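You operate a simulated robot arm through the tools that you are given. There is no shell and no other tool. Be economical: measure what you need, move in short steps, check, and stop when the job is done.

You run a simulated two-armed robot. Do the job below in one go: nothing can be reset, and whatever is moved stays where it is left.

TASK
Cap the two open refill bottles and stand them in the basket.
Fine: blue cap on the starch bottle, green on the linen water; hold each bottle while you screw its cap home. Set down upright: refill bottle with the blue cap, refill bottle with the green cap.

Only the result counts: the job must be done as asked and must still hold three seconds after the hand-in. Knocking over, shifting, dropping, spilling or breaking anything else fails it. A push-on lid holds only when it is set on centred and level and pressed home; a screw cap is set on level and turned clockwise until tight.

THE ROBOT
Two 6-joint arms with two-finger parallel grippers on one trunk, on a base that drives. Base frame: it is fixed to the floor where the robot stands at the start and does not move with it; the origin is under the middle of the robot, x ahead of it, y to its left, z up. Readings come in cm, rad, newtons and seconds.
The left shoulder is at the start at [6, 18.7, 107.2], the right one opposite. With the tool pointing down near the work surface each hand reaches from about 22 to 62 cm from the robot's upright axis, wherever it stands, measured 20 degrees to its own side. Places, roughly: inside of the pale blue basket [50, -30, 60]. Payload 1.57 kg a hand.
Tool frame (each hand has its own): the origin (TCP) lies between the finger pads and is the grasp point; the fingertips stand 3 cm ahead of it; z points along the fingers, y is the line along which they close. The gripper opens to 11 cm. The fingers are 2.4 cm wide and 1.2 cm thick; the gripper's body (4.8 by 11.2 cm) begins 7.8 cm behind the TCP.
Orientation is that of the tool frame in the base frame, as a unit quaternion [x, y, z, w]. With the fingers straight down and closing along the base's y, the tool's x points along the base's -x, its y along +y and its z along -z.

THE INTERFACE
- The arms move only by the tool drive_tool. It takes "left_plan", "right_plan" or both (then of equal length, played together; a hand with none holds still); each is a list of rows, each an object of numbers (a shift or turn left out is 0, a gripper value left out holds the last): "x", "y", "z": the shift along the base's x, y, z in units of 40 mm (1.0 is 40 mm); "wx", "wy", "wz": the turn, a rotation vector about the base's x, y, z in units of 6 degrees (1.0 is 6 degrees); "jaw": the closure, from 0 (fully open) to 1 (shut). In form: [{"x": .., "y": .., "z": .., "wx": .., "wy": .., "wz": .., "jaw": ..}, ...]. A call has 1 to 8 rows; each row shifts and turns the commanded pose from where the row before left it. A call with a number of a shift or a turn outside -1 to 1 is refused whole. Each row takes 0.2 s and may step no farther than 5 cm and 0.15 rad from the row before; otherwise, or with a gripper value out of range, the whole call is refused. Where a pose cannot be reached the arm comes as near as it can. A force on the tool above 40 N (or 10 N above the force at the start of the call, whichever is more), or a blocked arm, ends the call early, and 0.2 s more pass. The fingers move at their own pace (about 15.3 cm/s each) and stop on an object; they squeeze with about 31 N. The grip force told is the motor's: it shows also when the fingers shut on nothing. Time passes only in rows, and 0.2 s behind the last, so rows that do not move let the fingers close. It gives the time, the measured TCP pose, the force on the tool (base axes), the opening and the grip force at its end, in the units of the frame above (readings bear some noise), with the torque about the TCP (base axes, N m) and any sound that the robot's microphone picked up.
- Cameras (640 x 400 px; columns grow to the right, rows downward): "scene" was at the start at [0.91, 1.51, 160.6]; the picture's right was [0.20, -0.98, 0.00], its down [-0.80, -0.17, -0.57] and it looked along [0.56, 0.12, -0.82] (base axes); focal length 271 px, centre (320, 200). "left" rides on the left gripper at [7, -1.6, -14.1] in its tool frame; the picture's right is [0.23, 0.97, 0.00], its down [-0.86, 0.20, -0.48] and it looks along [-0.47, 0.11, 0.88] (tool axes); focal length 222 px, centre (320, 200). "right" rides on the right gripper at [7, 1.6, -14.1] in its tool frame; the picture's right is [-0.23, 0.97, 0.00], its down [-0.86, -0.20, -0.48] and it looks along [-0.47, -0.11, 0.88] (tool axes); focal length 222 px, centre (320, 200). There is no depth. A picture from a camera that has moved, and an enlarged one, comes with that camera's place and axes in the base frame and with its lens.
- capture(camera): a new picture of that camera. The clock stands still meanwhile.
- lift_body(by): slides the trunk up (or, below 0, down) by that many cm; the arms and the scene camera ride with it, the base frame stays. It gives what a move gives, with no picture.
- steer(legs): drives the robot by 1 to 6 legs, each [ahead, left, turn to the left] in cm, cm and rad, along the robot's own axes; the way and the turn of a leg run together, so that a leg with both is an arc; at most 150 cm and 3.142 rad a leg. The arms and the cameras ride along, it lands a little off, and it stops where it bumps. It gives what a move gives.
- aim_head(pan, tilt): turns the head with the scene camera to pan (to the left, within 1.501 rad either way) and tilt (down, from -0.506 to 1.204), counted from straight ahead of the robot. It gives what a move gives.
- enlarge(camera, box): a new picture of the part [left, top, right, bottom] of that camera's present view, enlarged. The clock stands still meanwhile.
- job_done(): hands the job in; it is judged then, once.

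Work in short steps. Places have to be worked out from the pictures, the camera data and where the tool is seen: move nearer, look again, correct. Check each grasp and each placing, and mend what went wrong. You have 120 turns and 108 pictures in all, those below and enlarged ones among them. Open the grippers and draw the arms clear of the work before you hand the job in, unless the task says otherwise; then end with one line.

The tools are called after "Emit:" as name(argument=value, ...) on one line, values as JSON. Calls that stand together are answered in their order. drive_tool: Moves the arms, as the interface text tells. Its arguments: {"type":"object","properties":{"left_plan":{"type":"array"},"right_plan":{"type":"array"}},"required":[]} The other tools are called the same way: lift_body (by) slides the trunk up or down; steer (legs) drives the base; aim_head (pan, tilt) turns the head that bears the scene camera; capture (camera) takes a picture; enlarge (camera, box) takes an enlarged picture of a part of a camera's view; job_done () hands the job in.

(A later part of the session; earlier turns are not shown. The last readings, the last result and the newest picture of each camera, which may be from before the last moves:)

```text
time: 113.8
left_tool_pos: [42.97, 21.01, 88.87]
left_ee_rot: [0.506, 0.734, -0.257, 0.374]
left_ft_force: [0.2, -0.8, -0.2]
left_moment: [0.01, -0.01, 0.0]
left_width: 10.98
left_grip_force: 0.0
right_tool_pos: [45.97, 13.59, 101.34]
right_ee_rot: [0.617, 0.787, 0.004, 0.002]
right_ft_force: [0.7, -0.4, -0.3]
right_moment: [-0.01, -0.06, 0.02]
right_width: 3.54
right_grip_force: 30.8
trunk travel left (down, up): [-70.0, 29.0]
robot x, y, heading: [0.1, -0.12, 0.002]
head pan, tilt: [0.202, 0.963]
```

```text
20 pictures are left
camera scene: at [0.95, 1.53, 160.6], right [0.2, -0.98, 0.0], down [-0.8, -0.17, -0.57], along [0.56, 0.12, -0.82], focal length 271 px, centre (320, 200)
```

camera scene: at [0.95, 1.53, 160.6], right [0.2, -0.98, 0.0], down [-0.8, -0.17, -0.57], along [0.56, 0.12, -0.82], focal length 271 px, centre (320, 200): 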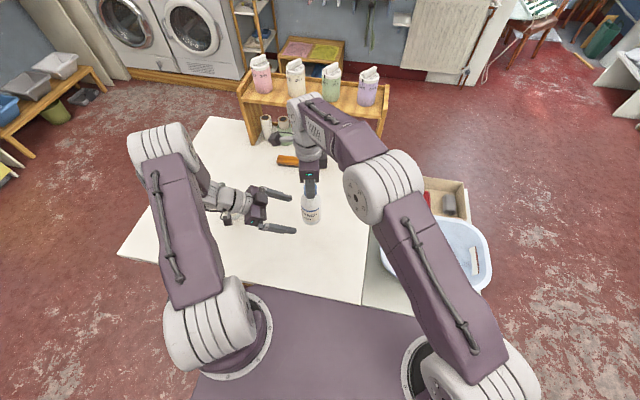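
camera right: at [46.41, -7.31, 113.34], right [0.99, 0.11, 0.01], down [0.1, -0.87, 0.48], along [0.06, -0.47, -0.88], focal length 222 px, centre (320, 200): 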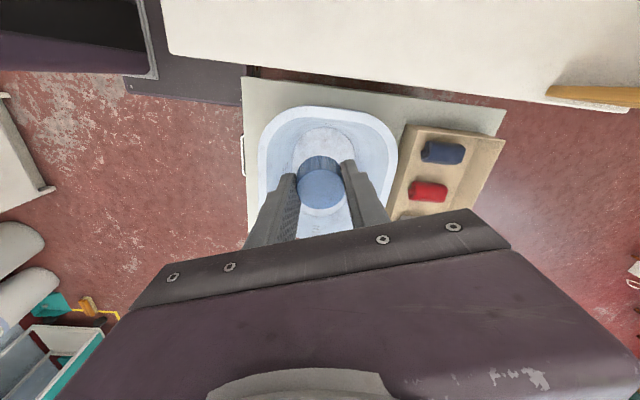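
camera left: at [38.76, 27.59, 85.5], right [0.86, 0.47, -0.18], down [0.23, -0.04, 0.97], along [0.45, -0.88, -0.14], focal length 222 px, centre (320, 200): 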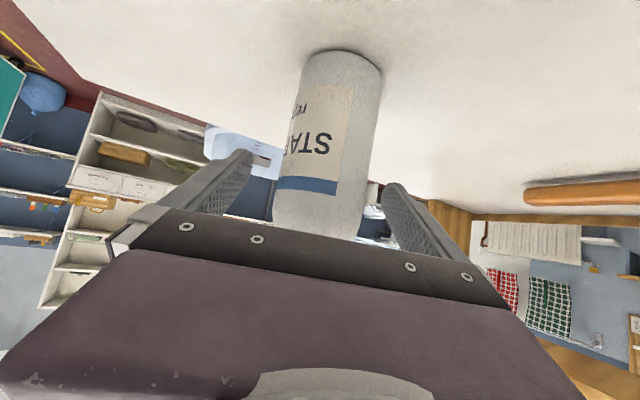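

Bottle hangs level from its tight cap. I'll carry it slowly over to the basket at z 101, and raise the left arm clear.

Emit:
drive_tool(right_plan=[{"y": -0.3, "x": 0.02}, {"y": -0.55, "x": 0.02}, {"y": -0.6, "x": 0.02}, {"y": -0.6, "x": 0.02}, {"y": -0.6, "x": 0.02}, {"y": -0.6, "x": 0.02}, {"y": -0.6, "x": 0.02}, {"y": -0.6, "x": 0.02}], left_plan=[{"z": 0.6}, {"z": 0.6}, {"z": 0.6}, {"z": 0.6}, {"z": 0.6}, {"z": 0.6}, {"z": 0.6}, {"z": 0.6}])

Emit:
drive_tool(right_plan=[{"y": -0.6, "x": 0.01}, {"y": -0.6, "x": 0.01}, {"y": -0.6, "x": 0.01}, {"y": -0.6, "x": 0.01}, {"y": -0.6, "x": 0.01}, {"y": -0.6, "x": 0.01}, {"y": -0.6, "x": 0.01}, {"y": -0.4}])

Emit:
capture(camera="scene")

```text
time: 115.6
left_tool_pos: [42.89, 21.18, 107.99]
left_ee_rot: [0.506, 0.734, -0.256, 0.374]
left_ft_force: [-0.5, 0.1, -0.2]
left_moment: [0.04, -0.01, -0.01]
left_width: 10.99
left_grip_force: 0.0
right_tool_pos: [46.42, -4.6, 101.2]
right_ee_rot: [0.618, 0.786, 0.005, 0.002]
right_ft_force: [0.2, -0.1, -1.0]
right_moment: [0.0, -0.01, 0.0]
right_width: 3.51
right_grip_force: 31.2
trunk travel left (down, up): [-70.0, 29.0]
robot x, y, heading: [0.15, -0.18, 0.002]
head pan, tilt: [0.202, 0.963]
```

```text
time: 117.4
left_tool_pos: [43.16, 21.13, 107.95]
left_ee_rot: [0.505, 0.734, -0.256, 0.374]
left_ft_force: [-0.5, 0.2, -0.3]
left_moment: [-0.03, -0.03, 0.04]
left_width: 11.0
left_grip_force: 0.0
right_tool_pos: [46.8, -22.9, 101.35]
right_ee_rot: [0.618, 0.786, 0.004, 0.004]
right_ft_force: [-0.5, -0.4, -0.6]
right_moment: [-0.01, -0.01, -0.03]
right_width: 3.54
right_grip_force: 31.1
trunk travel left (down, up): [-70.0, 29.0]
robot x, y, heading: [-0.42, -0.03, -0.003]
head pan, tilt: [0.202, 0.963]
```

```text
19 pictures are left
camera scene: at [0.93, 1.46, 160.6], right [0.2, -0.98, 0.0], down [-0.8, -0.17, -0.57], along [0.56, 0.12, -0.82], focal length 271 px, centre (320, 200)
```

scene: 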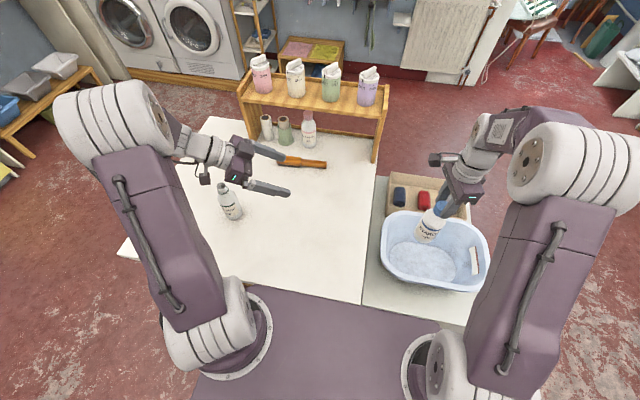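

Bottle is over the basket floor at (46.8, −22.9). Lower it inside.

Emit:
drive_tool(right_plan=[{"z": -0.65}, {"z": -0.65}, {"z": -0.65}, {"z": -0.65}, {"z": -0.65}, {"z": -0.65}, {"z": -0.65}, {"z": -0.5}])

Emit:
enlarge(camera="scene", box=[370, 170, 500, 300])

```text
time: 119.2
left_tool_pos: [42.97, 21.08, 107.92]
left_ee_rot: [0.506, 0.734, -0.257, 0.373]
left_ft_force: [0.3, -0.5, -0.8]
left_moment: [0.02, 0.03, 0.0]
left_width: 11.02
left_grip_force: 0.1
right_tool_pos: [46.81, -22.65, 81.13]
right_ee_rot: [0.618, 0.786, 0.005, 0.003]
right_ft_force: [0.1, 0.4, -0.1]
right_moment: [0.05, -0.03, 0.01]
right_width: 3.52
right_grip_force: 30.7
trunk travel left (down, up): [-70.0, 29.0]
robot x, y, heading: [0.15, -0.0, -0.002]
head pan, tilt: [0.202, 0.963]
```

```text
3.08 times, centred on (435, 235) of scene
camera zoom: at [0.97, 1.49, 160.6], right [0.2, -0.98, 0.0], down [-0.8, -0.17, -0.57], along [0.56, 0.12, -0.82], focal length 833 px, centre (-34, 92)
```

zoom: 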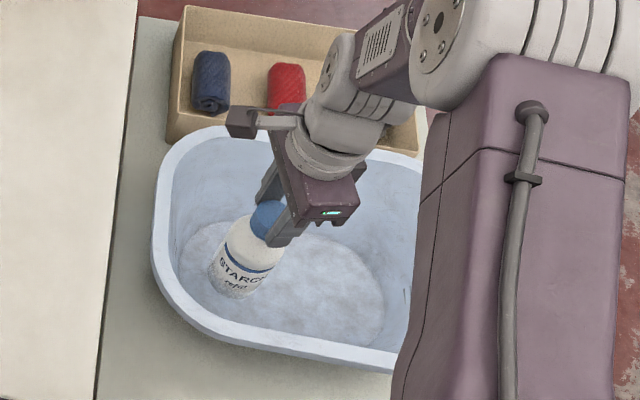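

Well inside the basket. Lower to touch the floor.

Emit:
drive_tool(right_plan=[{"z": -0.2}, {"z": -0.2}, {"z": -0.1}, {"z": -0.08}, {"z": -0.06}, {}])

```text
time: 120.6
left_tool_pos: [42.94, 21.22, 107.95]
left_ee_rot: [0.505, 0.734, -0.256, 0.374]
left_ft_force: [-0.7, -0.5, 0.0]
left_moment: [0.03, 0.01, 0.01]
left_width: 11.01
left_grip_force: 0.1
right_tool_pos: [46.82, -22.68, 78.39]
right_ee_rot: [0.618, 0.786, 0.004, 0.003]
right_ft_force: [0.0, -0.4, -0.4]
right_moment: [0.0, -0.01, -0.01]
right_width: 3.51
right_grip_force: 31.2
trunk travel left (down, up): [-70.0, 29.0]
robot x, y, heading: [0.27, 0.22, -0.003]
head pan, tilt: [0.202, 0.963]
```

No contact yet at 78.4; a bit further in small steps.

Emit:
drive_tool(right_plan=[{"z": -0.06}, {"z": -0.06}, {"z": -0.06}, {"z": -0.06}, {}])

```text
time: 121.8
left_tool_pos: [42.98, 21.19, 107.98]
left_ee_rot: [0.506, 0.734, -0.257, 0.374]
left_ft_force: [-0.2, -0.3, 0.2]
left_moment: [0.02, -0.02, -0.01]
left_width: 11.0
left_grip_force: 0.0
right_tool_pos: [46.76, -22.7, 77.45]
right_ee_rot: [0.618, 0.786, 0.004, 0.003]
right_ft_force: [0.2, -0.3, -1.3]
right_moment: [-0.01, 0.0, -0.01]
right_width: 3.53
right_grip_force: 30.7
trunk travel left (down, up): [-70.0, 29.0]
robot x, y, heading: [-0.03, 0.09, 0.001]
head pan, tilt: [0.202, 0.963]
```

Emit:
drive_tool(right_plan=[{"z": -0.07}, {"z": -0.07}, {"z": -0.07}, {"z": -0.07}, {"z": -0.07}, {}])

```text
time: 123.2
left_tool_pos: [43.07, 21.17, 107.99]
left_ee_rot: [0.505, 0.734, -0.256, 0.375]
left_ft_force: [-0.8, -0.2, -0.7]
left_moment: [-0.01, 0.0, -0.01]
left_width: 10.98
left_grip_force: 0.2
right_tool_pos: [46.88, -22.88, 76.16]
right_ee_rot: [0.617, 0.787, 0.005, 0.002]
right_ft_force: [0.2, 0.4, -1.0]
right_moment: [0.0, 0.02, -0.01]
right_width: 3.53
right_grip_force: 31.2
trunk travel left (down, up): [-70.0, 29.0]
robot x, y, heading: [0.12, 0.05, 0.001]
head pan, tilt: [0.202, 0.963]
```

No floor yet (base about z 58); the listed 60 may be the interior's middle. Continue down with the force guard.

Emit:
drive_tool(right_plan=[{"z": -0.08}, {"z": -0.08}, {"z": -0.08}, {"z": -0.08}, {"z": -0.08}, {"z": -0.08}, {"z": -0.08}, {}])

Emit:
enlarge(camera="scene", box=[370, 170, 500, 300])

```text
time: 125.0
left_tool_pos: [42.7, 21.42, 108.09]
left_ee_rot: [0.505, 0.733, -0.256, 0.376]
left_ft_force: [0.2, -0.9, 1.1]
left_moment: [-0.05, 0.0, -0.01]
left_width: 11.0
left_grip_force: 0.0
right_tool_pos: [46.81, -22.64, 74.2]
right_ee_rot: [0.618, 0.786, 0.006, 0.007]
right_ft_force: [4.1, 1.9, 39.3]
right_moment: [-0.02, -0.07, 0.06]
right_width: 3.57
right_grip_force: 30.8
trunk travel left (down, up): [-70.0, 29.0]
robot x, y, heading: [0.32, 0.01, 0.002]
head pan, tilt: [0.202, 0.963]
```

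```text
3.08 times, centred on (435, 235) of scene
camera zoom: at [0.47, 1.8, 160.63], right [0.2, -0.98, 0.0], down [-0.8, -0.17, -0.57], along [0.56, 0.11, -0.82], focal length 833 px, centre (-34, 92)
```

zoom: 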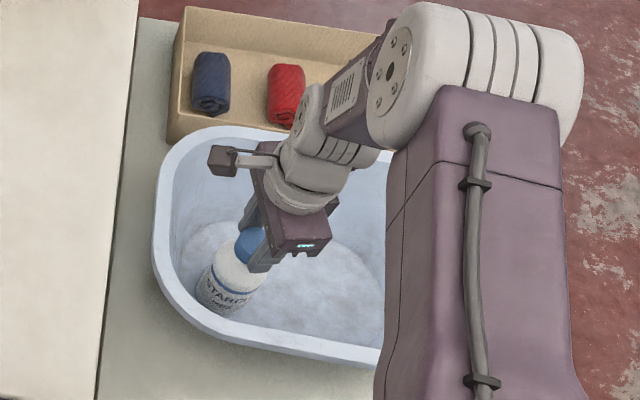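

Floor contact at TCP 74.2. Ease off, open gently, and rise.

Emit:
drive_tool(right_plan=[{"z": 0.08}, {"z": 0.04}, {}, {"jaw": 0.6}, {"jaw": 0.45}, {"z": 0.2}, {"z": 0.4}, {"z": 0.6}])

Emit:
drive_tool(right_plan=[{"z": 0.9}, {"z": 0.9}, {"z": 0.9}, {"z": 0.9}, {"z": 0.9}, {"z": 0.9}])

Emit:
enlarge(camera="scene", box=[370, 170, 500, 300])

```text
time: 126.8
left_tool_pos: [42.9, 21.25, 108.0]
left_ee_rot: [0.505, 0.734, -0.256, 0.375]
left_ft_force: [0.6, 0.2, 0.1]
left_moment: [0.02, 0.01, -0.02]
left_width: 10.99
left_grip_force: 0.1
right_tool_pos: [46.66, -22.68, 79.28]
right_ee_rot: [0.618, 0.786, 0.004, 0.003]
right_ft_force: [0.0, -0.1, 0.1]
right_moment: [0.01, 0.03, 0.03]
right_width: 6.06
right_grip_force: 0.0
trunk travel left (down, up): [-70.0, 29.0]
robot x, y, heading: [-0.13, -0.19, 0.003]
head pan, tilt: [0.202, 0.963]
```

```text
time: 128.2
left_tool_pos: [42.88, 21.23, 107.97]
left_ee_rot: [0.505, 0.733, -0.257, 0.376]
left_ft_force: [0.2, 0.3, -0.3]
left_moment: [-0.02, 0.02, 0.0]
left_width: 10.98
left_grip_force: 0.1
right_tool_pos: [46.49, -22.81, 100.97]
right_ee_rot: [0.618, 0.786, 0.004, 0.003]
right_ft_force: [0.2, 0.2, 0.2]
right_moment: [0.0, -0.02, -0.02]
right_width: 6.06
right_grip_force: 0.0
trunk travel left (down, up): [-70.0, 29.0]
robot x, y, heading: [-0.32, 0.03, -0.001]
head pan, tilt: [0.202, 0.963]
```

```text
3.08 times, centred on (435, 235) of scene
camera zoom: at [0.81, 1.54, 160.6], right [0.2, -0.98, 0.0], down [-0.8, -0.17, -0.57], along [0.56, 0.12, -0.82], focal length 833 px, centre (-34, 92)
```

zoom: 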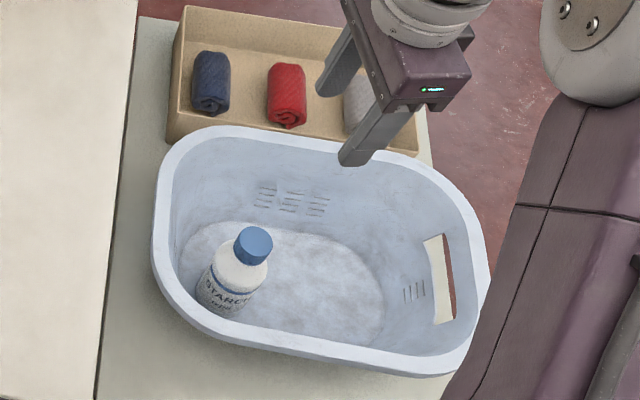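

The blue-capped starch bottle stands upright in the basket. For the linen water I'll drive the base 30 cm to the left so that bottle and green cap lie in the same working spot.

Emit:
steer(legs=[[0, 30, 0]])

Emit:
capture(camera="scene")

```text
time: 130.2
left_tool_pos: [43.07, 50.89, 108.05]
left_ee_rot: [0.505, 0.734, -0.256, 0.375]
left_ft_force: [-0.8, 0.3, 0.2]
left_moment: [0.01, -0.01, 0.0]
left_width: 10.98
left_grip_force: 0.1
right_tool_pos: [46.63, 6.85, 100.88]
right_ee_rot: [0.617, 0.787, 0.003, 0.004]
right_ft_force: [0.0, -0.4, 0.2]
right_moment: [0.0, 0.02, -0.04]
right_width: 6.05
right_grip_force: 0.0
trunk travel left (down, up): [-70.0, 29.0]
robot x, y, heading: [-0.16, 29.46, 0.003]
head pan, tilt: [0.202, 0.963]
```

```text
15 pictures are left
camera scene: at [0.93, 31.21, 160.6], right [0.2, -0.98, 0.0], down [-0.8, -0.16, -0.57], along [0.56, 0.12, -0.82], focal length 271 px, centre (320, 200)
```

scene: 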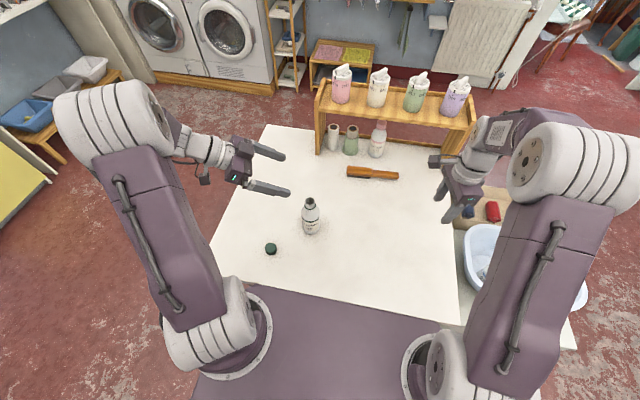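

Linen water at about (46.9, 44.1), green cap at about (35.8, 55.6). The cap is a bit far for the right hand, so I'll drive 6 cm more left, then set the left hand above the bottle and the right hand above the cap.

Emit:
steer(legs=[[0, 6, 0]])

```text
time: 131.2
left_tool_pos: [42.94, 56.65, 108.06]
left_ee_rot: [0.507, 0.734, -0.256, 0.373]
left_ft_force: [-0.1, -0.4, 0.0]
left_moment: [0.01, 0.0, 0.03]
left_width: 11.02
left_grip_force: 0.0
right_tool_pos: [46.64, 12.67, 100.87]
right_ee_rot: [0.619, 0.786, 0.005, 0.003]
right_ft_force: [0.2, -0.7, -0.8]
right_moment: [0.02, -0.02, -0.01]
right_width: 6.05
right_grip_force: 0.1
trunk travel left (down, up): [-70.0, 29.0]
robot x, y, heading: [-0.06, 35.48, -0.001]
head pan, tilt: [0.202, 0.963]
```

The left arm would sit right over the green cap, so the left hand will fetch the cap first and set it down for the right hand. Level the left tool over the cap while the right wrist unwinds.

Emit:
drive_tool(left_plan=[{"wx": 0.934, "wy": 0.358, "x": -0.225, "y": -0.033, "z": -0.3}, {"wx": 0.934, "wy": 0.358, "x": -0.225, "y": -0.033, "z": -0.4}, {"wx": 0.934, "wy": 0.358, "x": -0.225, "y": -0.033, "z": -0.5}, {"wx": 0.934, "wy": 0.358, "x": -0.225, "y": -0.033, "z": -0.5}, {"wx": 0.934, "wy": 0.358, "x": -0.225, "y": -0.033, "z": -0.5}, {"wx": 0.934, "wy": 0.358, "x": -0.225, "y": -0.033, "z": -0.5}, {"wx": 0.934, "wy": 0.358, "x": -0.225, "y": -0.033, "z": -0.5}, {"wx": 0.934, "wy": 0.358, "x": -0.225, "y": -0.033, "z": -0.5}], right_plan=[{"wz": 1}, {"wz": 1}, {"wz": 1}, {"wz": 1}, {"wz": 1}, {"wz": 1}, {"wz": 1}, {"wz": 1}])

Emit:
enlarge(camera="left", box=[220, 60, 420, 210])

```text
time: 133.0
left_tool_pos: [35.82, 55.8, 93.25]
left_ee_rot: [0.567, 0.822, -0.029, 0.042]
left_ft_force: [-0.1, 0.0, 0.6]
left_moment: [0.0, -0.04, -0.01]
left_width: 11.01
left_grip_force: 0.0
right_tool_pos: [46.65, 12.89, 101.02]
right_ee_rot: [0.243, 0.97, 0.005, 0.001]
right_ft_force: [-0.5, -0.8, 0.1]
right_moment: [0.02, 0.04, -0.02]
right_width: 6.05
right_grip_force: 0.0
trunk travel left (down, up): [-70.0, 29.0]
robot x, y, heading: [0.04, 35.87, 0.001]
head pan, tilt: [0.202, 0.963]
```

```text
2.67 times, centred on (320, 135) of left
camera zoom: at [31.34, 63.26, 106.48], right [0.83, 0.56, -0.02], down [0.47, -0.68, 0.56], along [0.3, -0.48, -0.83], focal length 592 px, centre (320, 373)
```

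zoom: 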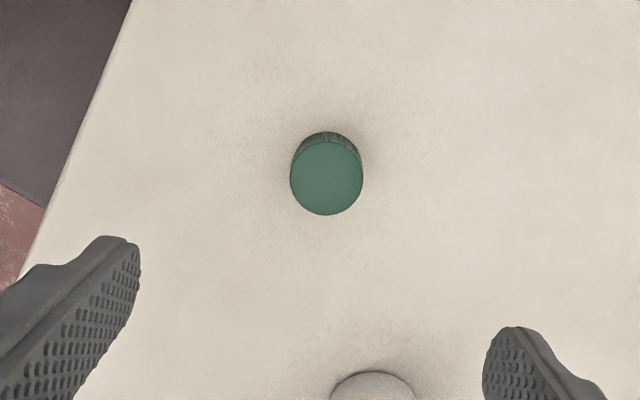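

Cap located at (35.95, 55.7). Finish levelling, lower, grip, and lift; the right wrist continues unwinding.

Emit:
drive_tool(left_plan=[{"wx": 0.9, "wy": 0.345, "x": 0.03, "y": -0.02}, {"z": -0.9}, {"z": -0.9}, {"z": -0.9}, {"z": -0.85}, {"z": -0.41}, {"jaw": 0.5}, {"jaw": 1}], right_plan=[{"wz": 1}, {"wz": 1}, {"wz": 1}, {"wz": 1}, {"wz": 1}, {"wz": 1}, {"wz": 1}, {"wz": 1}])

Emit:
drive_tool(left_plan=[{"jaw": 1}, {"jaw": 1}, {"z": 0.9}, {"z": 0.9}, {"z": 0.9}, {"z": 0.9}, {"z": 0.9}, {"z": 0.4}], right_plan=[{"wz": 1}, {"wz": 1}, {"wz": 1}, {"wz": 1}, {"wz": 1}, {"wz": 1}, {"wz": 1}, {"wz": 1}])

```text
time: 134.8
left_tool_pos: [36.02, 55.92, 77.29]
left_ee_rot: [0.568, 0.823, -0.002, 0.001]
left_ft_force: [-0.5, -0.5, 0.3]
left_moment: [-0.01, -0.02, -0.03]
left_width: 3.53
left_grip_force: 31.1
right_tool_pos: [46.66, 12.91, 100.89]
right_ee_rot: [-0.171, 0.985, 0.005, -0.001]
right_ft_force: [0.0, -0.5, 0.2]
right_moment: [0.0, 0.01, -0.02]
right_width: 6.03
right_grip_force: 0.0
trunk travel left (down, up): [-70.0, 29.0]
robot x, y, heading: [-0.22, 35.6, -0.005]
head pan, tilt: [0.202, 0.963]
```

```text
time: 136.6
left_tool_pos: [35.85, 55.78, 97.08]
left_ee_rot: [0.568, 0.823, -0.002, 0.001]
left_ft_force: [-0.1, 0.1, 0.3]
left_moment: [0.03, -0.01, 0.03]
left_width: 3.5
left_grip_force: 30.7
right_tool_pos: [46.75, 12.92, 100.81]
right_ee_rot: [-0.557, 0.83, 0.004, -0.003]
right_ft_force: [0.5, 0.6, -1.1]
right_moment: [-0.02, 0.0, 0.0]
right_width: 6.06
right_grip_force: 0.0
trunk travel left (down, up): [-70.0, 29.0]
robot x, y, heading: [0.01, 35.75, -0.0]
head pan, tilt: [0.202, 0.963]
```

Green cap held (3.5 cm). Carry it to (36, 38), set it down, and rise clear.

Emit:
drive_tool(left_plan=[{"y": -0.89}, {"y": -0.89}, {"y": -0.89}, {"y": -0.89}, {"y": -0.89}, {"z": -0.9}, {"z": -0.9}, {"z": -0.9}])

Emit:
drive_tool(left_plan=[{"z": -0.9}, {"z": -0.9}, {"z": -0.37}, {}, {"jaw": 0.5}, {"jaw": 0.4}, {"z": 0.9}, {"z": 0.9}])

Emit:
drive_tool(left_plan=[{"z": 0.9}, {"z": 0.9}, {"z": 0.9}, {"z": 0.9}, {"z": 0.9}, {"z": 0.9, "jaw": 0}, {"z": 0.4}])

```text
time: 138.4
left_tool_pos: [35.8, 38.11, 85.99]
left_ee_rot: [0.568, 0.823, -0.001, 0.001]
left_ft_force: [0.5, 0.2, 0.8]
left_moment: [0.02, 0.04, 0.02]
left_width: 3.53
left_grip_force: 30.8
right_tool_pos: [46.77, 12.85, 100.84]
right_ee_rot: [-0.556, 0.831, 0.005, -0.003]
right_ft_force: [-0.4, -0.2, -0.9]
right_moment: [-0.03, -0.01, 0.03]
right_width: 6.05
right_grip_force: 0.0
trunk travel left (down, up): [-70.0, 29.0]
robot x, y, heading: [0.06, 35.81, -0.001]
head pan, tilt: [0.202, 0.963]
```

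```text
time: 140.2
left_tool_pos: [35.78, 38.0, 84.62]
left_ee_rot: [0.567, 0.823, -0.001, 0.001]
left_ft_force: [-1.2, 0.5, 0.5]
left_moment: [-0.03, -0.02, 0.0]
left_width: 6.6
left_grip_force: 0.0
right_tool_pos: [46.65, 12.84, 100.93]
right_ee_rot: [-0.557, 0.831, 0.004, -0.003]
right_ft_force: [0.1, -0.1, 0.5]
right_moment: [-0.01, 0.01, -0.03]
right_width: 6.06
right_grip_force: 0.1
trunk travel left (down, up): [-70.0, 29.0]
robot x, y, heading: [0.07, 35.58, -0.009]
head pan, tilt: [0.202, 0.963]
```

```text
time: 141.8
left_tool_pos: [36.04, 38.02, 108.18]
left_ee_rot: [0.568, 0.823, -0.003, 0.001]
left_ft_force: [0.8, 0.0, 0.5]
left_moment: [0.03, -0.01, 0.01]
left_width: 11.01
left_grip_force: 0.1
right_tool_pos: [46.74, 12.82, 100.97]
right_ee_rot: [-0.557, 0.83, 0.004, -0.003]
right_ft_force: [0.1, 0.0, 0.1]
right_moment: [0.01, 0.04, -0.01]
right_width: 6.06
right_grip_force: 0.0
trunk travel left (down, up): [-70.0, 29.0]
robot x, y, heading: [-0.08, 35.37, -0.007]
head pan, tilt: [0.202, 0.963]
```

Next the left hand goes above the linen bottle with the holding tilt and descends around it.

Emit:
drive_tool(left_plan=[{"wx": -0.934, "wy": -0.358, "x": 0.34, "y": 0.19}, {"wx": -0.934, "wy": -0.358, "x": 0.34, "y": 0.19}, {"wx": -0.934, "wy": -0.358, "x": 0.34, "y": 0.19}, {"wx": -0.934, "wy": -0.358, "x": 0.34, "y": 0.19}, {"wx": -0.934, "wy": -0.358, "x": 0.34, "y": 0.19}, {"wx": -0.934, "wy": -0.358, "x": 0.34, "y": 0.19}, {"wx": -0.934, "wy": -0.358, "x": 0.34, "y": 0.19}, {"wx": -0.934, "wy": -0.358, "x": 0.34, "y": 0.19}])

Emit:
drive_tool(left_plan=[{"z": -0.6}, {"z": -0.6}, {"z": -0.6}, {"z": -0.6}])

Emit:
enlarge(camera="scene", box=[240, 140, 380, 240])

```text
time: 143.6
left_tool_pos: [47.04, 44.16, 107.88]
left_ee_rot: [0.518, 0.751, -0.232, 0.337]
left_ft_force: [1.5, -0.9, 0.3]
left_moment: [-0.04, 0.01, 0.02]
left_width: 11.0
left_grip_force: 0.0
right_tool_pos: [46.79, 12.94, 100.92]
right_ee_rot: [-0.557, 0.83, 0.004, -0.003]
right_ft_force: [0.0, -0.4, -0.1]
right_moment: [0.02, -0.02, 0.02]
right_width: 6.06
right_grip_force: 0.2
trunk travel left (down, up): [-70.0, 29.0]
robot x, y, heading: [-0.02, 35.73, -0.005]
head pan, tilt: [0.202, 0.963]
```

```text
time: 144.6
left_tool_pos: [46.85, 44.14, 98.12]
left_ee_rot: [0.519, 0.751, -0.231, 0.336]
left_ft_force: [-0.6, 0.1, -0.2]
left_moment: [0.02, -0.02, 0.0]
left_width: 10.99
left_grip_force: 0.2
right_tool_pos: [46.89, 12.91, 100.84]
right_ee_rot: [-0.556, 0.831, 0.003, -0.003]
right_ft_force: [-0.1, 0.1, 0.8]
right_moment: [0.01, -0.02, 0.01]
right_width: 6.05
right_grip_force: 0.0
trunk travel left (down, up): [-70.0, 29.0]
robot x, y, heading: [-0.22, 35.68, 0.002]
head pan, tilt: [0.202, 0.963]
```

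```text
4.00 times, centred on (310, 190) of scene
camera zoom: at [1.05, 37.34, 160.6], right [0.2, -0.98, 0.0], down [-0.81, -0.17, -0.57], along [0.56, 0.11, -0.82], focal length 1083 px, centre (360, 240)
```

zoom: 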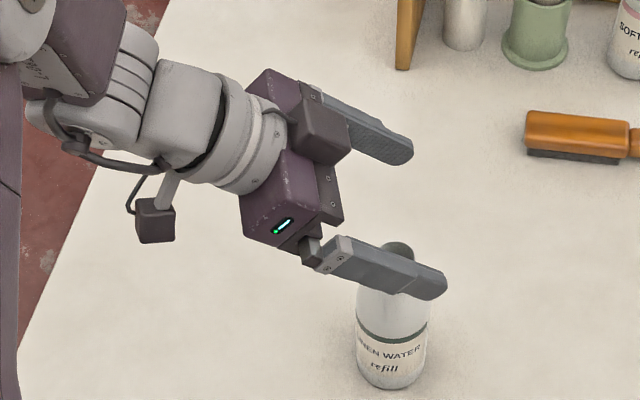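

Bottle lies between the fingers' planes in x with clearance. Continue down to z 83.

Emit:
drive_tool(left_plan=[{"z": -0.7}, {"z": -0.7}, {"z": -0.7}, {"z": -0.7}, {"z": -0.7}, {"z": -0.25}, {}])

Emit:
capture(camera="left")

```text
time: 146.2
left_tool_pos: [46.85, 44.08, 83.47]
left_ee_rot: [0.519, 0.751, -0.232, 0.336]
left_ft_force: [0.2, -0.8, -0.1]
left_moment: [0.01, 0.01, -0.02]
left_width: 11.01
left_grip_force: 0.1
right_tool_pos: [46.76, 12.81, 100.9]
right_ee_rot: [-0.556, 0.831, 0.004, -0.003]
right_ft_force: [0.5, 0.9, -0.7]
right_moment: [0.02, -0.02, 0.01]
right_width: 6.05
right_grip_force: 0.0
trunk travel left (down, up): [-70.0, 29.0]
robot x, y, heading: [0.0, 35.65, -0.001]
head pan, tilt: [0.202, 0.963]
```

```text
12 pictures are left
camera left: at [39.97, 57.85, 87.49], right [0.86, 0.49, -0.17], down [0.26, -0.13, 0.96], along [0.45, -0.86, -0.24], focal length 222 px, centre (320, 200)
```

left: 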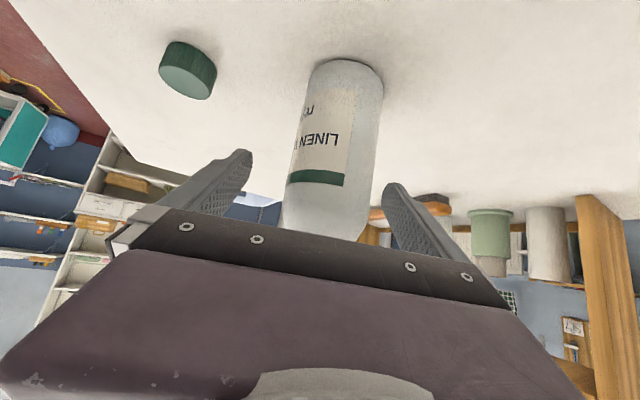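

Bottle is about 0.8 cm off-centre. I'll shift, add 6° tilt, lower slightly for cap clearance, then close; then send the right hand over the green cap.

Emit:
drive_tool(left_plan=[{"x": 0.18, "y": 0.07, "wx": -0.934, "wy": -0.358}, {"z": -0.3, "wx": -0.4, "wy": -0.15}, {"z": -0.3}, {"jaw": 0.3}, {"jaw": 0.43}, {"jaw": 1}, {"jaw": 1}, {"jaw": 1}])

Emit:
drive_tool(right_plan=[{"x": -0.336, "y": 0.786}, {"x": -0.336, "y": 0.786}, {"x": -0.336, "y": 0.786}, {"x": -0.336, "y": 0.786}, {"x": -0.336, "y": 0.786}, {"x": -0.336, "y": 0.786}, {"x": -0.336, "y": 0.786}, {"x": -0.336, "y": 0.786}])

Emit:
drive_tool(right_plan=[{"z": -0.9}, {"z": -0.9}, {"z": -0.9}, {"z": -0.9}, {"z": -0.9}, {"z": -0.8}, {}])

Emit:
enlarge(camera="right", box=[220, 110, 420, 235])

```text
time: 148.0
left_tool_pos: [47.61, 44.32, 81.05]
left_ee_rot: [0.5, 0.724, -0.27, 0.392]
left_ft_force: [-0.4, -0.4, 1.2]
left_moment: [-0.01, -0.04, -0.01]
left_width: 6.02
left_grip_force: 30.9
right_tool_pos: [46.64, 12.79, 101.03]
right_ee_rot: [-0.556, 0.831, 0.005, -0.003]
right_ft_force: [-0.1, 0.0, 0.4]
right_moment: [0.01, 0.0, -0.01]
right_width: 6.03
right_grip_force: 0.1
trunk travel left (down, up): [-70.0, 29.0]
robot x, y, heading: [-0.06, 35.44, -0.005]
head pan, tilt: [0.202, 0.963]
```

```text
time: 149.8
left_tool_pos: [47.56, 44.49, 81.04]
left_ee_rot: [0.5, 0.724, -0.27, 0.391]
left_ft_force: [0.0, 0.7, -0.8]
left_moment: [0.04, 0.01, 0.0]
left_width: 6.02
left_grip_force: 31.0
right_tool_pos: [35.9, 38.05, 100.94]
right_ee_rot: [-0.557, 0.831, 0.004, -0.003]
right_ft_force: [0.0, 0.7, 0.3]
right_moment: [-0.03, -0.02, -0.02]
right_width: 6.06
right_grip_force: 0.1
trunk travel left (down, up): [-70.0, 29.0]
robot x, y, heading: [0.22, 35.65, -0.003]
head pan, tilt: [0.202, 0.963]
```

```text
time: 151.4
left_tool_pos: [47.57, 44.37, 81.17]
left_ee_rot: [0.5, 0.724, -0.269, 0.391]
left_ft_force: [0.6, -0.2, 0.1]
left_moment: [-0.01, -0.03, -0.02]
left_width: 6.04
left_grip_force: 30.3
right_tool_pos: [35.75, 37.89, 79.6]
right_ee_rot: [-0.557, 0.831, 0.005, -0.003]
right_ft_force: [-0.2, -0.7, 0.7]
right_moment: [0.01, 0.0, -0.03]
right_width: 6.07
right_grip_force: 0.2
trunk travel left (down, up): [-70.0, 29.0]
robot x, y, heading: [0.47, 35.74, -0.002]
head pan, tilt: [0.202, 0.963]
```

```text
3.20 times, centred on (320, 172) of right
camera zoom: at [31.91, 32.06, 93.68], right [-0.81, 0.58, 0.01], down [0.51, 0.71, 0.48], along [0.27, 0.39, -0.88], focal length 711 px, centre (320, 288)
```

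zoom: 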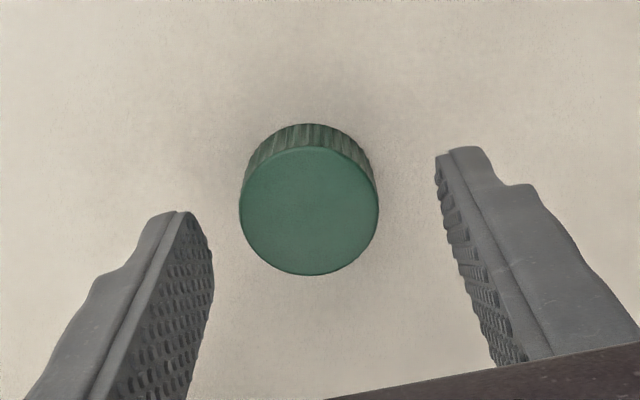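

Cap is 0.35 cm off sideways; correct, lower, grip, lift, and bring it over the linen bottle.

Emit:
drive_tool(right_plan=[{"x": 0.07, "y": -0.05}, {"z": -0.3}, {"z": -0.25}, {}, {"jaw": 1}, {"jaw": 1}, {"jaw": 1}, {"z": 0.8}])

Emit:
drive_tool(right_plan=[{"z": 0.95}, {"z": 0.95}, {"z": 0.95}, {"z": 0.95}, {"x": 0.72, "y": 0.4}, {"x": 0.72, "y": 0.4}, {"x": 0.72, "y": 0.4}, {"x": 0.72, "y": 0.4}])

Emit:
enlarge(camera="right", box=[270, 100, 370, 215])

Emit:
enlarge(camera="scene", box=[290, 170, 350, 220])

```text
time: 153.2
left_tool_pos: [47.51, 44.41, 81.05]
left_ee_rot: [0.5, 0.724, -0.269, 0.391]
left_ft_force: [0.4, -0.2, 0.9]
left_moment: [0.02, -0.02, 0.02]
left_width: 6.03
left_grip_force: 31.4
right_tool_pos: [36.18, 37.59, 80.79]
right_ee_rot: [-0.557, 0.831, 0.004, -0.002]
right_ft_force: [0.2, 0.2, 0.4]
right_moment: [-0.01, 0.0, 0.02]
right_width: 3.46
right_grip_force: 31.0
trunk travel left (down, up): [-70.0, 29.0]
robot x, y, heading: [-0.07, 36.24, -0.001]
head pan, tilt: [0.202, 0.963]
```

```text
time: 155.0
left_tool_pos: [47.54, 44.35, 81.11]
left_ee_rot: [0.499, 0.724, -0.269, 0.392]
left_ft_force: [1.1, 0.4, 0.5]
left_moment: [0.03, -0.1, -0.02]
left_width: 6.04
left_grip_force: 31.4
right_tool_pos: [47.75, 44.08, 96.11]
right_ee_rot: [-0.556, 0.831, 0.005, -0.003]
right_ft_force: [-0.1, 0.2, 0.6]
right_moment: [0.0, 0.03, -0.02]
right_width: 3.53
right_grip_force: 31.0
trunk travel left (down, up): [-70.0, 29.0]
robot x, y, heading: [-0.25, 36.05, -0.001]
head pan, tilt: [0.202, 0.963]
```

```text
3.48 times, centred on (320, 158) of right
camera zoom: at [43.82, 38.31, 109.99], right [-0.81, 0.58, 0.01], down [0.52, 0.71, 0.48], along [0.27, 0.39, -0.88], focal length 773 px, centre (320, 348)
```

zoom: 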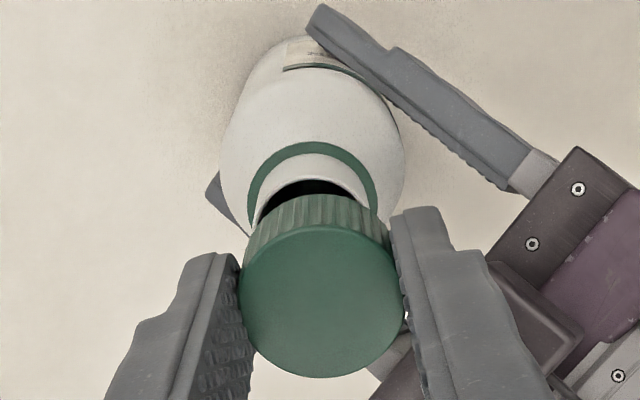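

```text
8.00 times, centred on (320, 195) of scene
camera zoom: at [0.98, 37.34, 160.61], right [0.2, -0.98, 0.0], down [-0.8, -0.16, -0.57], along [0.56, 0.11, -0.82], focal length 2166 px, centre (320, 240)
```

zoom: 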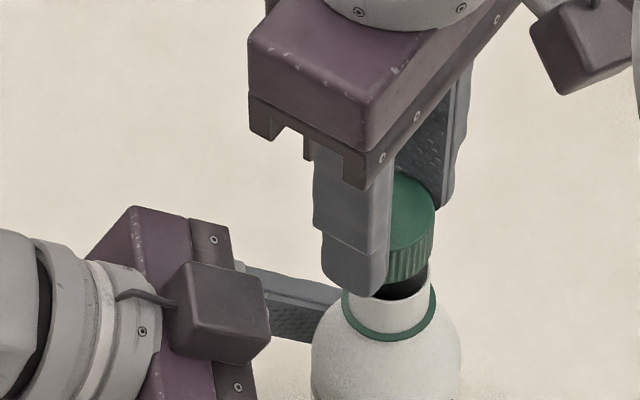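

Offset is about (+0.08, −0.3). Correct, lower 1.6 cm, and check once.

Emit:
drive_tool(right_plan=[{"x": 0.02, "y": -0.072}, {"z": -0.2}, {"z": -0.18}, {}])

Emit:
enlarge(camera="right", box=[270, 100, 370, 215])

```text
time: 156.0
left_tool_pos: [47.56, 44.31, 81.11]
left_ee_rot: [0.5, 0.725, -0.269, 0.391]
left_ft_force: [-0.7, 0.3, 0.4]
left_moment: [0.0, -0.01, 0.02]
left_width: 6.03
left_grip_force: 30.6
right_tool_pos: [47.76, 44.13, 94.39]
right_ee_rot: [-0.557, 0.831, 0.004, -0.003]
right_ft_force: [0.3, -0.4, -0.4]
right_moment: [0.01, -0.02, -0.01]
right_width: 3.51
right_grip_force: 31.3
trunk travel left (down, up): [-70.0, 29.0]
robot x, y, heading: [-0.0, 36.05, -0.001]
head pan, tilt: [0.202, 0.963]
```

```text
3.48 times, centred on (320, 158) of right
camera zoom: at [43.89, 38.13, 108.42], right [-0.81, 0.58, 0.01], down [0.51, 0.71, 0.48], along [0.27, 0.39, -0.88], focal length 773 px, centre (320, 348)
```

zoom: 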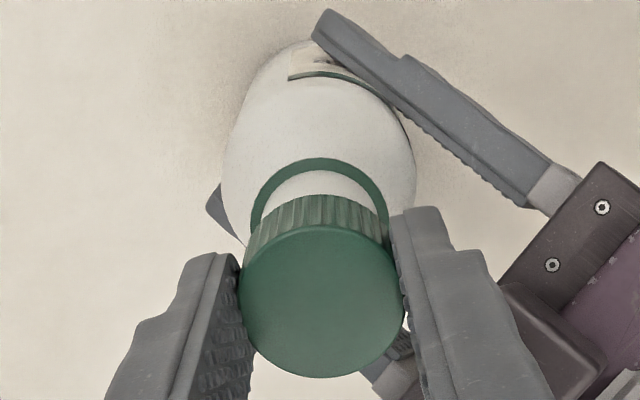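

Nearly centred. A last 1 mm nudge and lower gently over the rim.

Emit:
drive_tool(right_plan=[{"x": -0.01, "y": -0.025}, {"z": -0.06}, {"z": -0.06}, {"z": -0.06}, {"z": -0.06}, {}])

```text
time: 157.4
left_tool_pos: [47.64, 44.39, 81.14]
left_ee_rot: [0.5, 0.725, -0.269, 0.391]
left_ft_force: [0.3, 0.3, 0.2]
left_moment: [0.03, -0.06, 0.0]
left_width: 6.01
left_grip_force: 30.9
right_tool_pos: [47.76, 43.69, 93.45]
right_ee_rot: [-0.557, 0.831, 0.004, -0.003]
right_ft_force: [0.1, 1.5, 0.2]
right_moment: [-0.01, 0.01, 0.02]
right_width: 3.48
right_grip_force: 30.6
trunk travel left (down, up): [-70.0, 29.0]
robot x, y, heading: [-0.36, 35.97, 0.002]
head pan, tilt: [0.202, 0.963]
```

No contact at 93.45, so it slid over the rim. Continue to seat.

Emit:
drive_tool(right_plan=[{"z": -0.06}, {"z": -0.06}, {"z": -0.06}, {"z": -0.06}, {"z": -0.03}, {}])

```text
time: 158.8
left_tool_pos: [47.51, 44.55, 81.03]
left_ee_rot: [0.5, 0.725, -0.268, 0.392]
left_ft_force: [13.2, 1.4, -19.4]
left_moment: [-0.13, 0.04, 0.06]
left_width: 6.01
left_grip_force: 31.1
right_tool_pos: [47.68, 43.86, 92.6]
right_ee_rot: [-0.556, 0.831, 0.004, -0.002]
right_ft_force: [-7.8, -0.9, 33.6]
right_moment: [-0.06, 0.15, -0.02]
right_width: 3.51
right_grip_force: 30.9
trunk travel left (down, up): [-70.0, 29.0]
robot x, y, heading: [0.14, 35.67, 0.001]
head pan, tilt: [0.202, 0.963]
```

Seated at 92.6 with 34 N. Ease and screw clockwise.

Emit:
drive_tool(right_plan=[{"z": 0.05, "x": -0.025}, {"wz": -1}, {"wz": -1}, {"wz": -1}, {"wz": -1}, {"wz": -1}, {"wz": -1}, {"wz": -1}])

Emit:
drive_tool(right_plan=[{"wz": -1}, {"wz": -1}, {"wz": -1}, {"wz": -1}, {"wz": -1}, {"wz": -1}])

```text
time: 160.6
left_tool_pos: [47.61, 44.45, 80.96]
left_ee_rot: [0.5, 0.724, -0.27, 0.392]
left_ft_force: [5.3, -8.0, -12.9]
left_moment: [0.54, 0.58, 0.03]
left_width: 6.03
left_grip_force: 31.2
right_tool_pos: [47.61, 43.89, 92.55]
right_ee_rot: [-0.221, 0.975, 0.005, -0.002]
right_ft_force: [-7.0, 8.2, 17.2]
right_moment: [0.2, 0.29, -0.02]
right_width: 3.54
right_grip_force: 31.0
trunk travel left (down, up): [-70.0, 29.0]
robot x, y, heading: [0.01, 36.06, -0.005]
head pan, tilt: [0.202, 0.963]
```

```text
time: 162.0
left_tool_pos: [47.64, 44.34, 81.07]
left_ee_rot: [0.499, 0.724, -0.269, 0.393]
left_ft_force: [3.0, -15.5, 3.2]
left_moment: [0.72, -0.09, -0.05]
left_width: 6.02
left_grip_force: 31.1
right_tool_pos: [47.57, 43.67, 92.47]
right_ee_rot: [0.092, 0.996, 0.006, 0.001]
right_ft_force: [-4.5, 13.9, 1.6]
right_moment: [0.62, 0.34, 0.04]
right_width: 3.53
right_grip_force: 31.1
trunk travel left (down, up): [-70.0, 29.0]
robot x, y, heading: [0.13, 35.92, -0.0]
head pan, tilt: [0.202, 0.963]
```

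Sideways push +y 14 N; I'll yield about 0.8 mm with slight downforce and carry on.

Emit:
drive_tool(right_plan=[{"y": 0.022, "x": -0.006, "z": -0.02}, {"wz": -1}, {"wz": -1}, {"wz": -1}, {"wz": -1}, {"wz": -1}, {"wz": -1}, {"wz": -1}])

Emit:
drive_tool(right_plan=[{"wz": -1}, {"wz": -1}, {"wz": -1}, {"wz": -1}, {"wz": -1}])

```text
time: 163.8
left_tool_pos: [47.68, 44.24, 81.11]
left_ee_rot: [0.5, 0.724, -0.269, 0.392]
left_ft_force: [1.9, -9.9, 11.6]
left_moment: [0.36, -0.4, 0.04]
left_width: 6.01
left_grip_force: 30.9
right_tool_pos: [47.7, 43.93, 92.44]
right_ee_rot: [0.442, 0.897, 0.005, 0.003]
right_ft_force: [0.5, 9.7, 0.2]
right_moment: [0.44, 0.19, 0.01]
right_width: 3.51
right_grip_force: 30.8
trunk travel left (down, up): [-70.0, 29.0]
robot x, y, heading: [-0.39, 35.82, -0.006]
head pan, tilt: [0.202, 0.963]
```

```text
time: 165.0
left_tool_pos: [47.55, 44.44, 81.13]
left_ee_rot: [0.5, 0.723, -0.27, 0.392]
left_ft_force: [-5.8, -5.1, 13.9]
left_moment: [0.03, -0.96, -0.01]
left_width: 6.03
left_grip_force: 31.2
right_tool_pos: [47.43, 43.84, 92.46]
right_ee_rot: [0.659, 0.752, 0.005, 0.004]
right_ft_force: [7.8, 6.0, 0.4]
right_moment: [0.3, -0.03, 0.01]
right_width: 3.55
right_grip_force: 31.0
trunk travel left (down, up): [-70.0, 29.0]
robot x, y, heading: [0.24, 35.9, 0.001]
head pan, tilt: [0.202, 0.963]
```

The thread is pulling the bottle up against my fixed height, a good sign. Feed down 1.5 mm, turn to −118°, then release and unwind.

Emit:
drive_tool(right_plan=[{"z": -0.04, "x": 0.012, "y": 0.01}, {"wz": -1}, {"wz": -1}, {"wz": -1}, {"wz": -1}, {"wz": -1}, {"wz": -1}])

Emit:
drive_tool(right_plan=[{"jaw": 0.55}, {"jaw": 0.5}, {"wz": 1}, {"wz": 1}, {"wz": 1}, {"wz": 1}, {"wz": 1}, {"wz": 1}])

Emit:
drive_tool(right_plan=[{"wz": 1}, {"wz": 1}, {"wz": 1}, {"wz": 1}, {"wz": 1}, {"wz": 1}, {"wz": 1}, {"wz": 1}])

Emit:
drive_tool(right_plan=[{"wz": 1}, {"wz": 1}, {"wz": 1}, {"wz": 1}, {"wz": 1}, {"wz": 1}, {"wz": 1}, {"wz": 1}])

Emit:
drive_tool(right_plan=[{"wz": 1}, {"wz": 1}, {"wz": 1}, {"wz": 1}, {"wz": 1}, {"wz": 1}, {"wz": 1}, {"wz": 1}])

Emit:
enlarge(camera="right", box=[270, 100, 370, 215])

```text
time: 166.6
left_tool_pos: [47.49, 44.36, 81.05]
left_ee_rot: [0.5, 0.724, -0.27, 0.392]
left_ft_force: [-10.4, -4.1, 6.3]
left_moment: [0.03, -0.86, -0.1]
left_width: 6.0
left_grip_force: 31.6
right_tool_pos: [47.7, 43.95, 92.32]
right_ee_rot: [0.859, 0.511, 0.004, 0.006]
right_ft_force: [7.5, 3.5, 4.1]
right_moment: [0.16, 0.19, 0.01]
right_width: 3.53
right_grip_force: 31.4
trunk travel left (down, up): [-70.0, 29.0]
robot x, y, heading: [-0.25, 35.71, 0.004]
head pan, tilt: [0.202, 0.963]
```

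```text
time: 168.4
left_tool_pos: [47.45, 44.31, 81.04]
left_ee_rot: [0.5, 0.724, -0.269, 0.392]
left_ft_force: [2.1, 0.8, 4.4]
left_moment: [-0.09, -0.18, 0.02]
left_width: 6.03
left_grip_force: 31.3
right_tool_pos: [47.73, 43.89, 92.38]
right_ee_rot: [0.658, 0.753, 0.004, 0.003]
right_ft_force: [0.0, -0.5, 0.3]
right_moment: [0.0, -0.01, -0.01]
right_width: 5.5
right_grip_force: 0.0
trunk travel left (down, up): [-70.0, 29.0]
robot x, y, heading: [-0.19, 35.54, -0.004]
head pan, tilt: [0.202, 0.963]
```

```text
time: 170.2
left_tool_pos: [47.54, 44.33, 81.13]
left_ee_rot: [0.499, 0.724, -0.27, 0.392]
left_ft_force: [1.3, 0.2, 4.5]
left_moment: [-0.11, -0.12, 0.07]
left_width: 6.01
left_grip_force: 31.7
right_tool_pos: [47.71, 43.95, 92.4]
right_ee_rot: [0.295, 0.955, 0.005, 0.002]
right_ft_force: [0.3, -0.4, 0.3]
right_moment: [-0.01, 0.0, -0.02]
right_width: 5.47
right_grip_force: 0.1
trunk travel left (down, up): [-70.0, 29.0]
robot x, y, heading: [0.28, 35.99, 0.003]
head pan, tilt: [0.202, 0.963]
```

```text
time: 172.0
left_tool_pos: [47.49, 44.36, 81.11]
left_ee_rot: [0.499, 0.724, -0.269, 0.393]
left_ft_force: [0.1, 0.2, 3.6]
left_moment: [-0.08, -0.04, 0.01]
left_width: 6.01
left_grip_force: 30.9
right_tool_pos: [47.68, 43.95, 92.27]
right_ee_rot: [-0.118, 0.993, 0.005, 0.0]
right_ft_force: [0.3, 0.2, 1.0]
right_moment: [0.0, 0.0, -0.02]
right_width: 5.49
right_grip_force: 0.0
trunk travel left (down, up): [-70.0, 29.0]
robot x, y, heading: [-0.0, 35.89, -0.008]
head pan, tilt: [0.202, 0.963]
```

```text
time: 173.8
left_tool_pos: [47.64, 44.31, 81.04]
left_ee_rot: [0.499, 0.724, -0.269, 0.392]
left_ft_force: [-0.3, 1.0, 2.5]
left_moment: [-0.07, -0.06, 0.02]
left_width: 6.01
left_grip_force: 30.9
right_tool_pos: [47.72, 43.95, 92.29]
right_ee_rot: [-0.513, 0.858, 0.005, -0.003]
right_ft_force: [-0.6, 0.3, 0.5]
right_moment: [0.01, 0.06, -0.01]
right_width: 5.49
right_grip_force: 0.0
trunk travel left (down, up): [-70.0, 29.0]
robot x, y, heading: [-0.11, 35.87, -0.003]
head pan, tilt: [0.202, 0.963]
```

```text
3.48 times, centred on (320, 158) of right
camera zoom: at [43.22, 38.47, 106.3], right [-0.75, 0.66, 0.01], down [0.58, 0.66, 0.48], along [0.31, 0.36, -0.88], focal length 773 px, centre (320, 348)
```

zoom: 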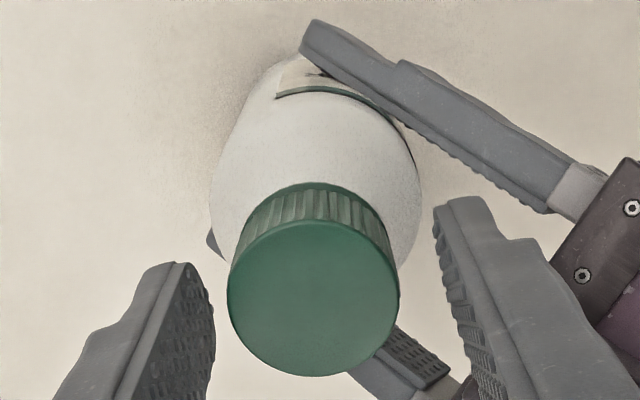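

Cap seated level; 1.5 mm sideways correction, re-grip and turn again until torque builds.

Emit:
drive_tool(right_plan=[{"x": 0.028, "y": -0.025}, {"jaw": 1}, {"jaw": 1}, {"jaw": 1}, {"z": -0.03}, {"wz": -1}, {"wz": -1}, {"wz": -1}])

Emit:
drive_tool(right_plan=[{"wz": -1}, {"wz": -1}, {"wz": -1}, {"wz": -1}, {"wz": -1}, {"wz": -1}, {"wz": -1}, {"wz": -1}])

Emit:
drive_tool(right_plan=[{"wz": -1}, {"wz": -1}, {"wz": -1}, {"wz": -1}, {"wz": -1}, {"wz": -1}, {"wz": -1}, {"wz": -1}])

```text
time: 175.6
left_tool_pos: [47.56, 44.36, 81.04]
left_ee_rot: [0.5, 0.724, -0.269, 0.391]
left_ft_force: [-0.1, 2.4, -3.3]
left_moment: [-0.36, -0.33, 0.03]
left_width: 6.01
left_grip_force: 31.1
right_tool_pos: [47.84, 43.79, 92.17]
right_ee_rot: [-0.371, 0.929, 0.005, -0.003]
right_ft_force: [-0.2, -3.8, 8.6]
right_moment: [-0.18, 0.2, 0.02]
right_width: 3.51
right_grip_force: 30.9
trunk travel left (down, up): [-70.0, 29.0]
robot x, y, heading: [0.28, 35.77, -0.001]
head pan, tilt: [0.202, 0.963]
```

```text
time: 177.4
left_tool_pos: [47.54, 44.37, 81.0]
left_ee_rot: [0.499, 0.724, -0.269, 0.393]
left_ft_force: [5.9, 1.7, -4.6]
left_moment: [-0.34, 0.1, 0.02]
left_width: 5.99
left_grip_force: 30.9
right_tool_pos: [47.89, 43.82, 92.1]
right_ee_rot: [0.039, 0.999, 0.005, 0.0]
right_ft_force: [-5.7, -2.8, 5.1]
right_moment: [0.0, 0.55, -0.03]
right_width: 3.52
right_grip_force: 31.0
trunk travel left (down, up): [-70.0, 29.0]
robot x, y, heading: [0.13, 36.1, -0.004]
head pan, tilt: [0.202, 0.963]
```

```text
time: 179.2
left_tool_pos: [47.67, 44.32, 81.02]
left_ee_rot: [0.499, 0.724, -0.269, 0.392]
left_ft_force: [0.7, 0.1, 1.1]
left_moment: [0.12, -0.11, -0.62]
left_width: 6.04
left_grip_force: 30.5
right_tool_pos: [47.81, 43.81, 92.12]
right_ee_rot: [0.442, 0.897, 0.005, 0.002]
right_ft_force: [-0.6, 0.2, 1.2]
right_moment: [-0.13, 0.03, 0.7]
right_width: 3.56
right_grip_force: 31.3
trunk travel left (down, up): [-70.0, 29.0]
robot x, y, heading: [-0.07, 36.13, 0.004]
head pan, tilt: [0.202, 0.963]
```

Torque reached 0.7 N·m. A few more degrees, then release the left hand, back it off, and lift.

Emit:
drive_tool(right_plan=[{"wz": -1}, {"wz": -1}, {"wz": -1}, {"wz": -1}, {}])

Emit:
drive_tool(left_plan=[{"jaw": 0.4}, {"jaw": 0.1}, {"jaw": 0}, {"x": -0.145, "y": 0.377, "z": 0.294}, {"x": -0.145, "y": 0.377, "z": 0.294}, {"x": -0.145, "y": 0.377, "z": 0.294}, {"x": -0.145, "y": 0.377, "z": 0.294}, {"x": -0.145, "y": 0.377, "z": 0.294}])

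Emit:
drive_tool(right_plan=[{"z": 0.1}, {"z": 0.3}, {"z": 0.5}, {"z": 0.5}, {"z": 0.5}, {"z": 0.4}, {}, {}], left_plan=[{"z": 0.6}, {"z": 0.6}, {"z": 0.6}, {"z": 0.6}, {"z": 0.6}, {"z": 0.6}, {"z": 0.6}, {"z": 0.6}])

Emit:
capture(camera="scene")

```text
time: 180.4
left_tool_pos: [47.66, 44.41, 81.04]
left_ee_rot: [0.5, 0.725, -0.268, 0.392]
left_ft_force: [2.8, 3.2, -0.6]
left_moment: [-0.13, 0.11, -0.47]
left_width: 6.0
left_grip_force: 31.2
right_tool_pos: [47.86, 43.75, 92.21]
right_ee_rot: [0.619, 0.785, 0.004, 0.003]
right_ft_force: [-2.6, -3.1, 0.3]
right_moment: [-0.21, 0.19, 0.46]
right_width: 3.49
right_grip_force: 31.6
trunk travel left (down, up): [-70.0, 29.0]
robot x, y, heading: [0.01, 35.73, -0.003]
head pan, tilt: [0.202, 0.963]
```

```text
time: 182.2
left_tool_pos: [44.66, 51.91, 86.84]
left_ee_rot: [0.5, 0.724, -0.27, 0.392]
left_ft_force: [0.4, -0.2, 0.5]
left_moment: [-0.02, -0.01, -0.05]
left_width: 11.0
left_grip_force: 0.1
right_tool_pos: [47.92, 43.8, 92.21]
right_ee_rot: [0.619, 0.786, 0.005, 0.004]
right_ft_force: [-0.6, 0.3, 0.1]
right_moment: [-0.01, 0.01, 0.0]
right_width: 3.49
right_grip_force: 31.4
trunk travel left (down, up): [-70.0, 29.0]
robot x, y, heading: [-0.41, 35.73, 0.0]
head pan, tilt: [0.202, 0.963]
```

```text
time: 184.0
left_tool_pos: [44.65, 51.95, 106.2]
left_ee_rot: [0.5, 0.724, -0.269, 0.391]
left_ft_force: [0.2, 0.2, 0.2]
left_moment: [0.0, -0.01, 0.02]
left_width: 11.0
left_grip_force: 0.1
right_tool_pos: [47.78, 43.76, 101.45]
right_ee_rot: [0.618, 0.786, 0.004, 0.003]
right_ft_force: [-0.1, -0.1, -0.7]
right_moment: [0.01, 0.0, 0.05]
right_width: 3.48
right_grip_force: 30.7
trunk travel left (down, up): [-70.0, 29.0]
robot x, y, heading: [0.03, 36.1, 0.002]
head pan, tilt: [0.202, 0.963]
```

```text
6 pictures are left
camera scene: at [0.87, 37.26, 160.6], right [0.2, -0.98, 0.0], down [-0.8, -0.16, -0.57], along [0.56, 0.11, -0.82], focal length 271 px, centre (320, 200)
```

scene: 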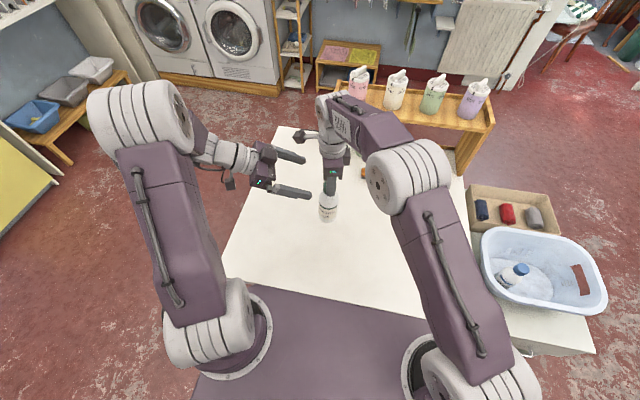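

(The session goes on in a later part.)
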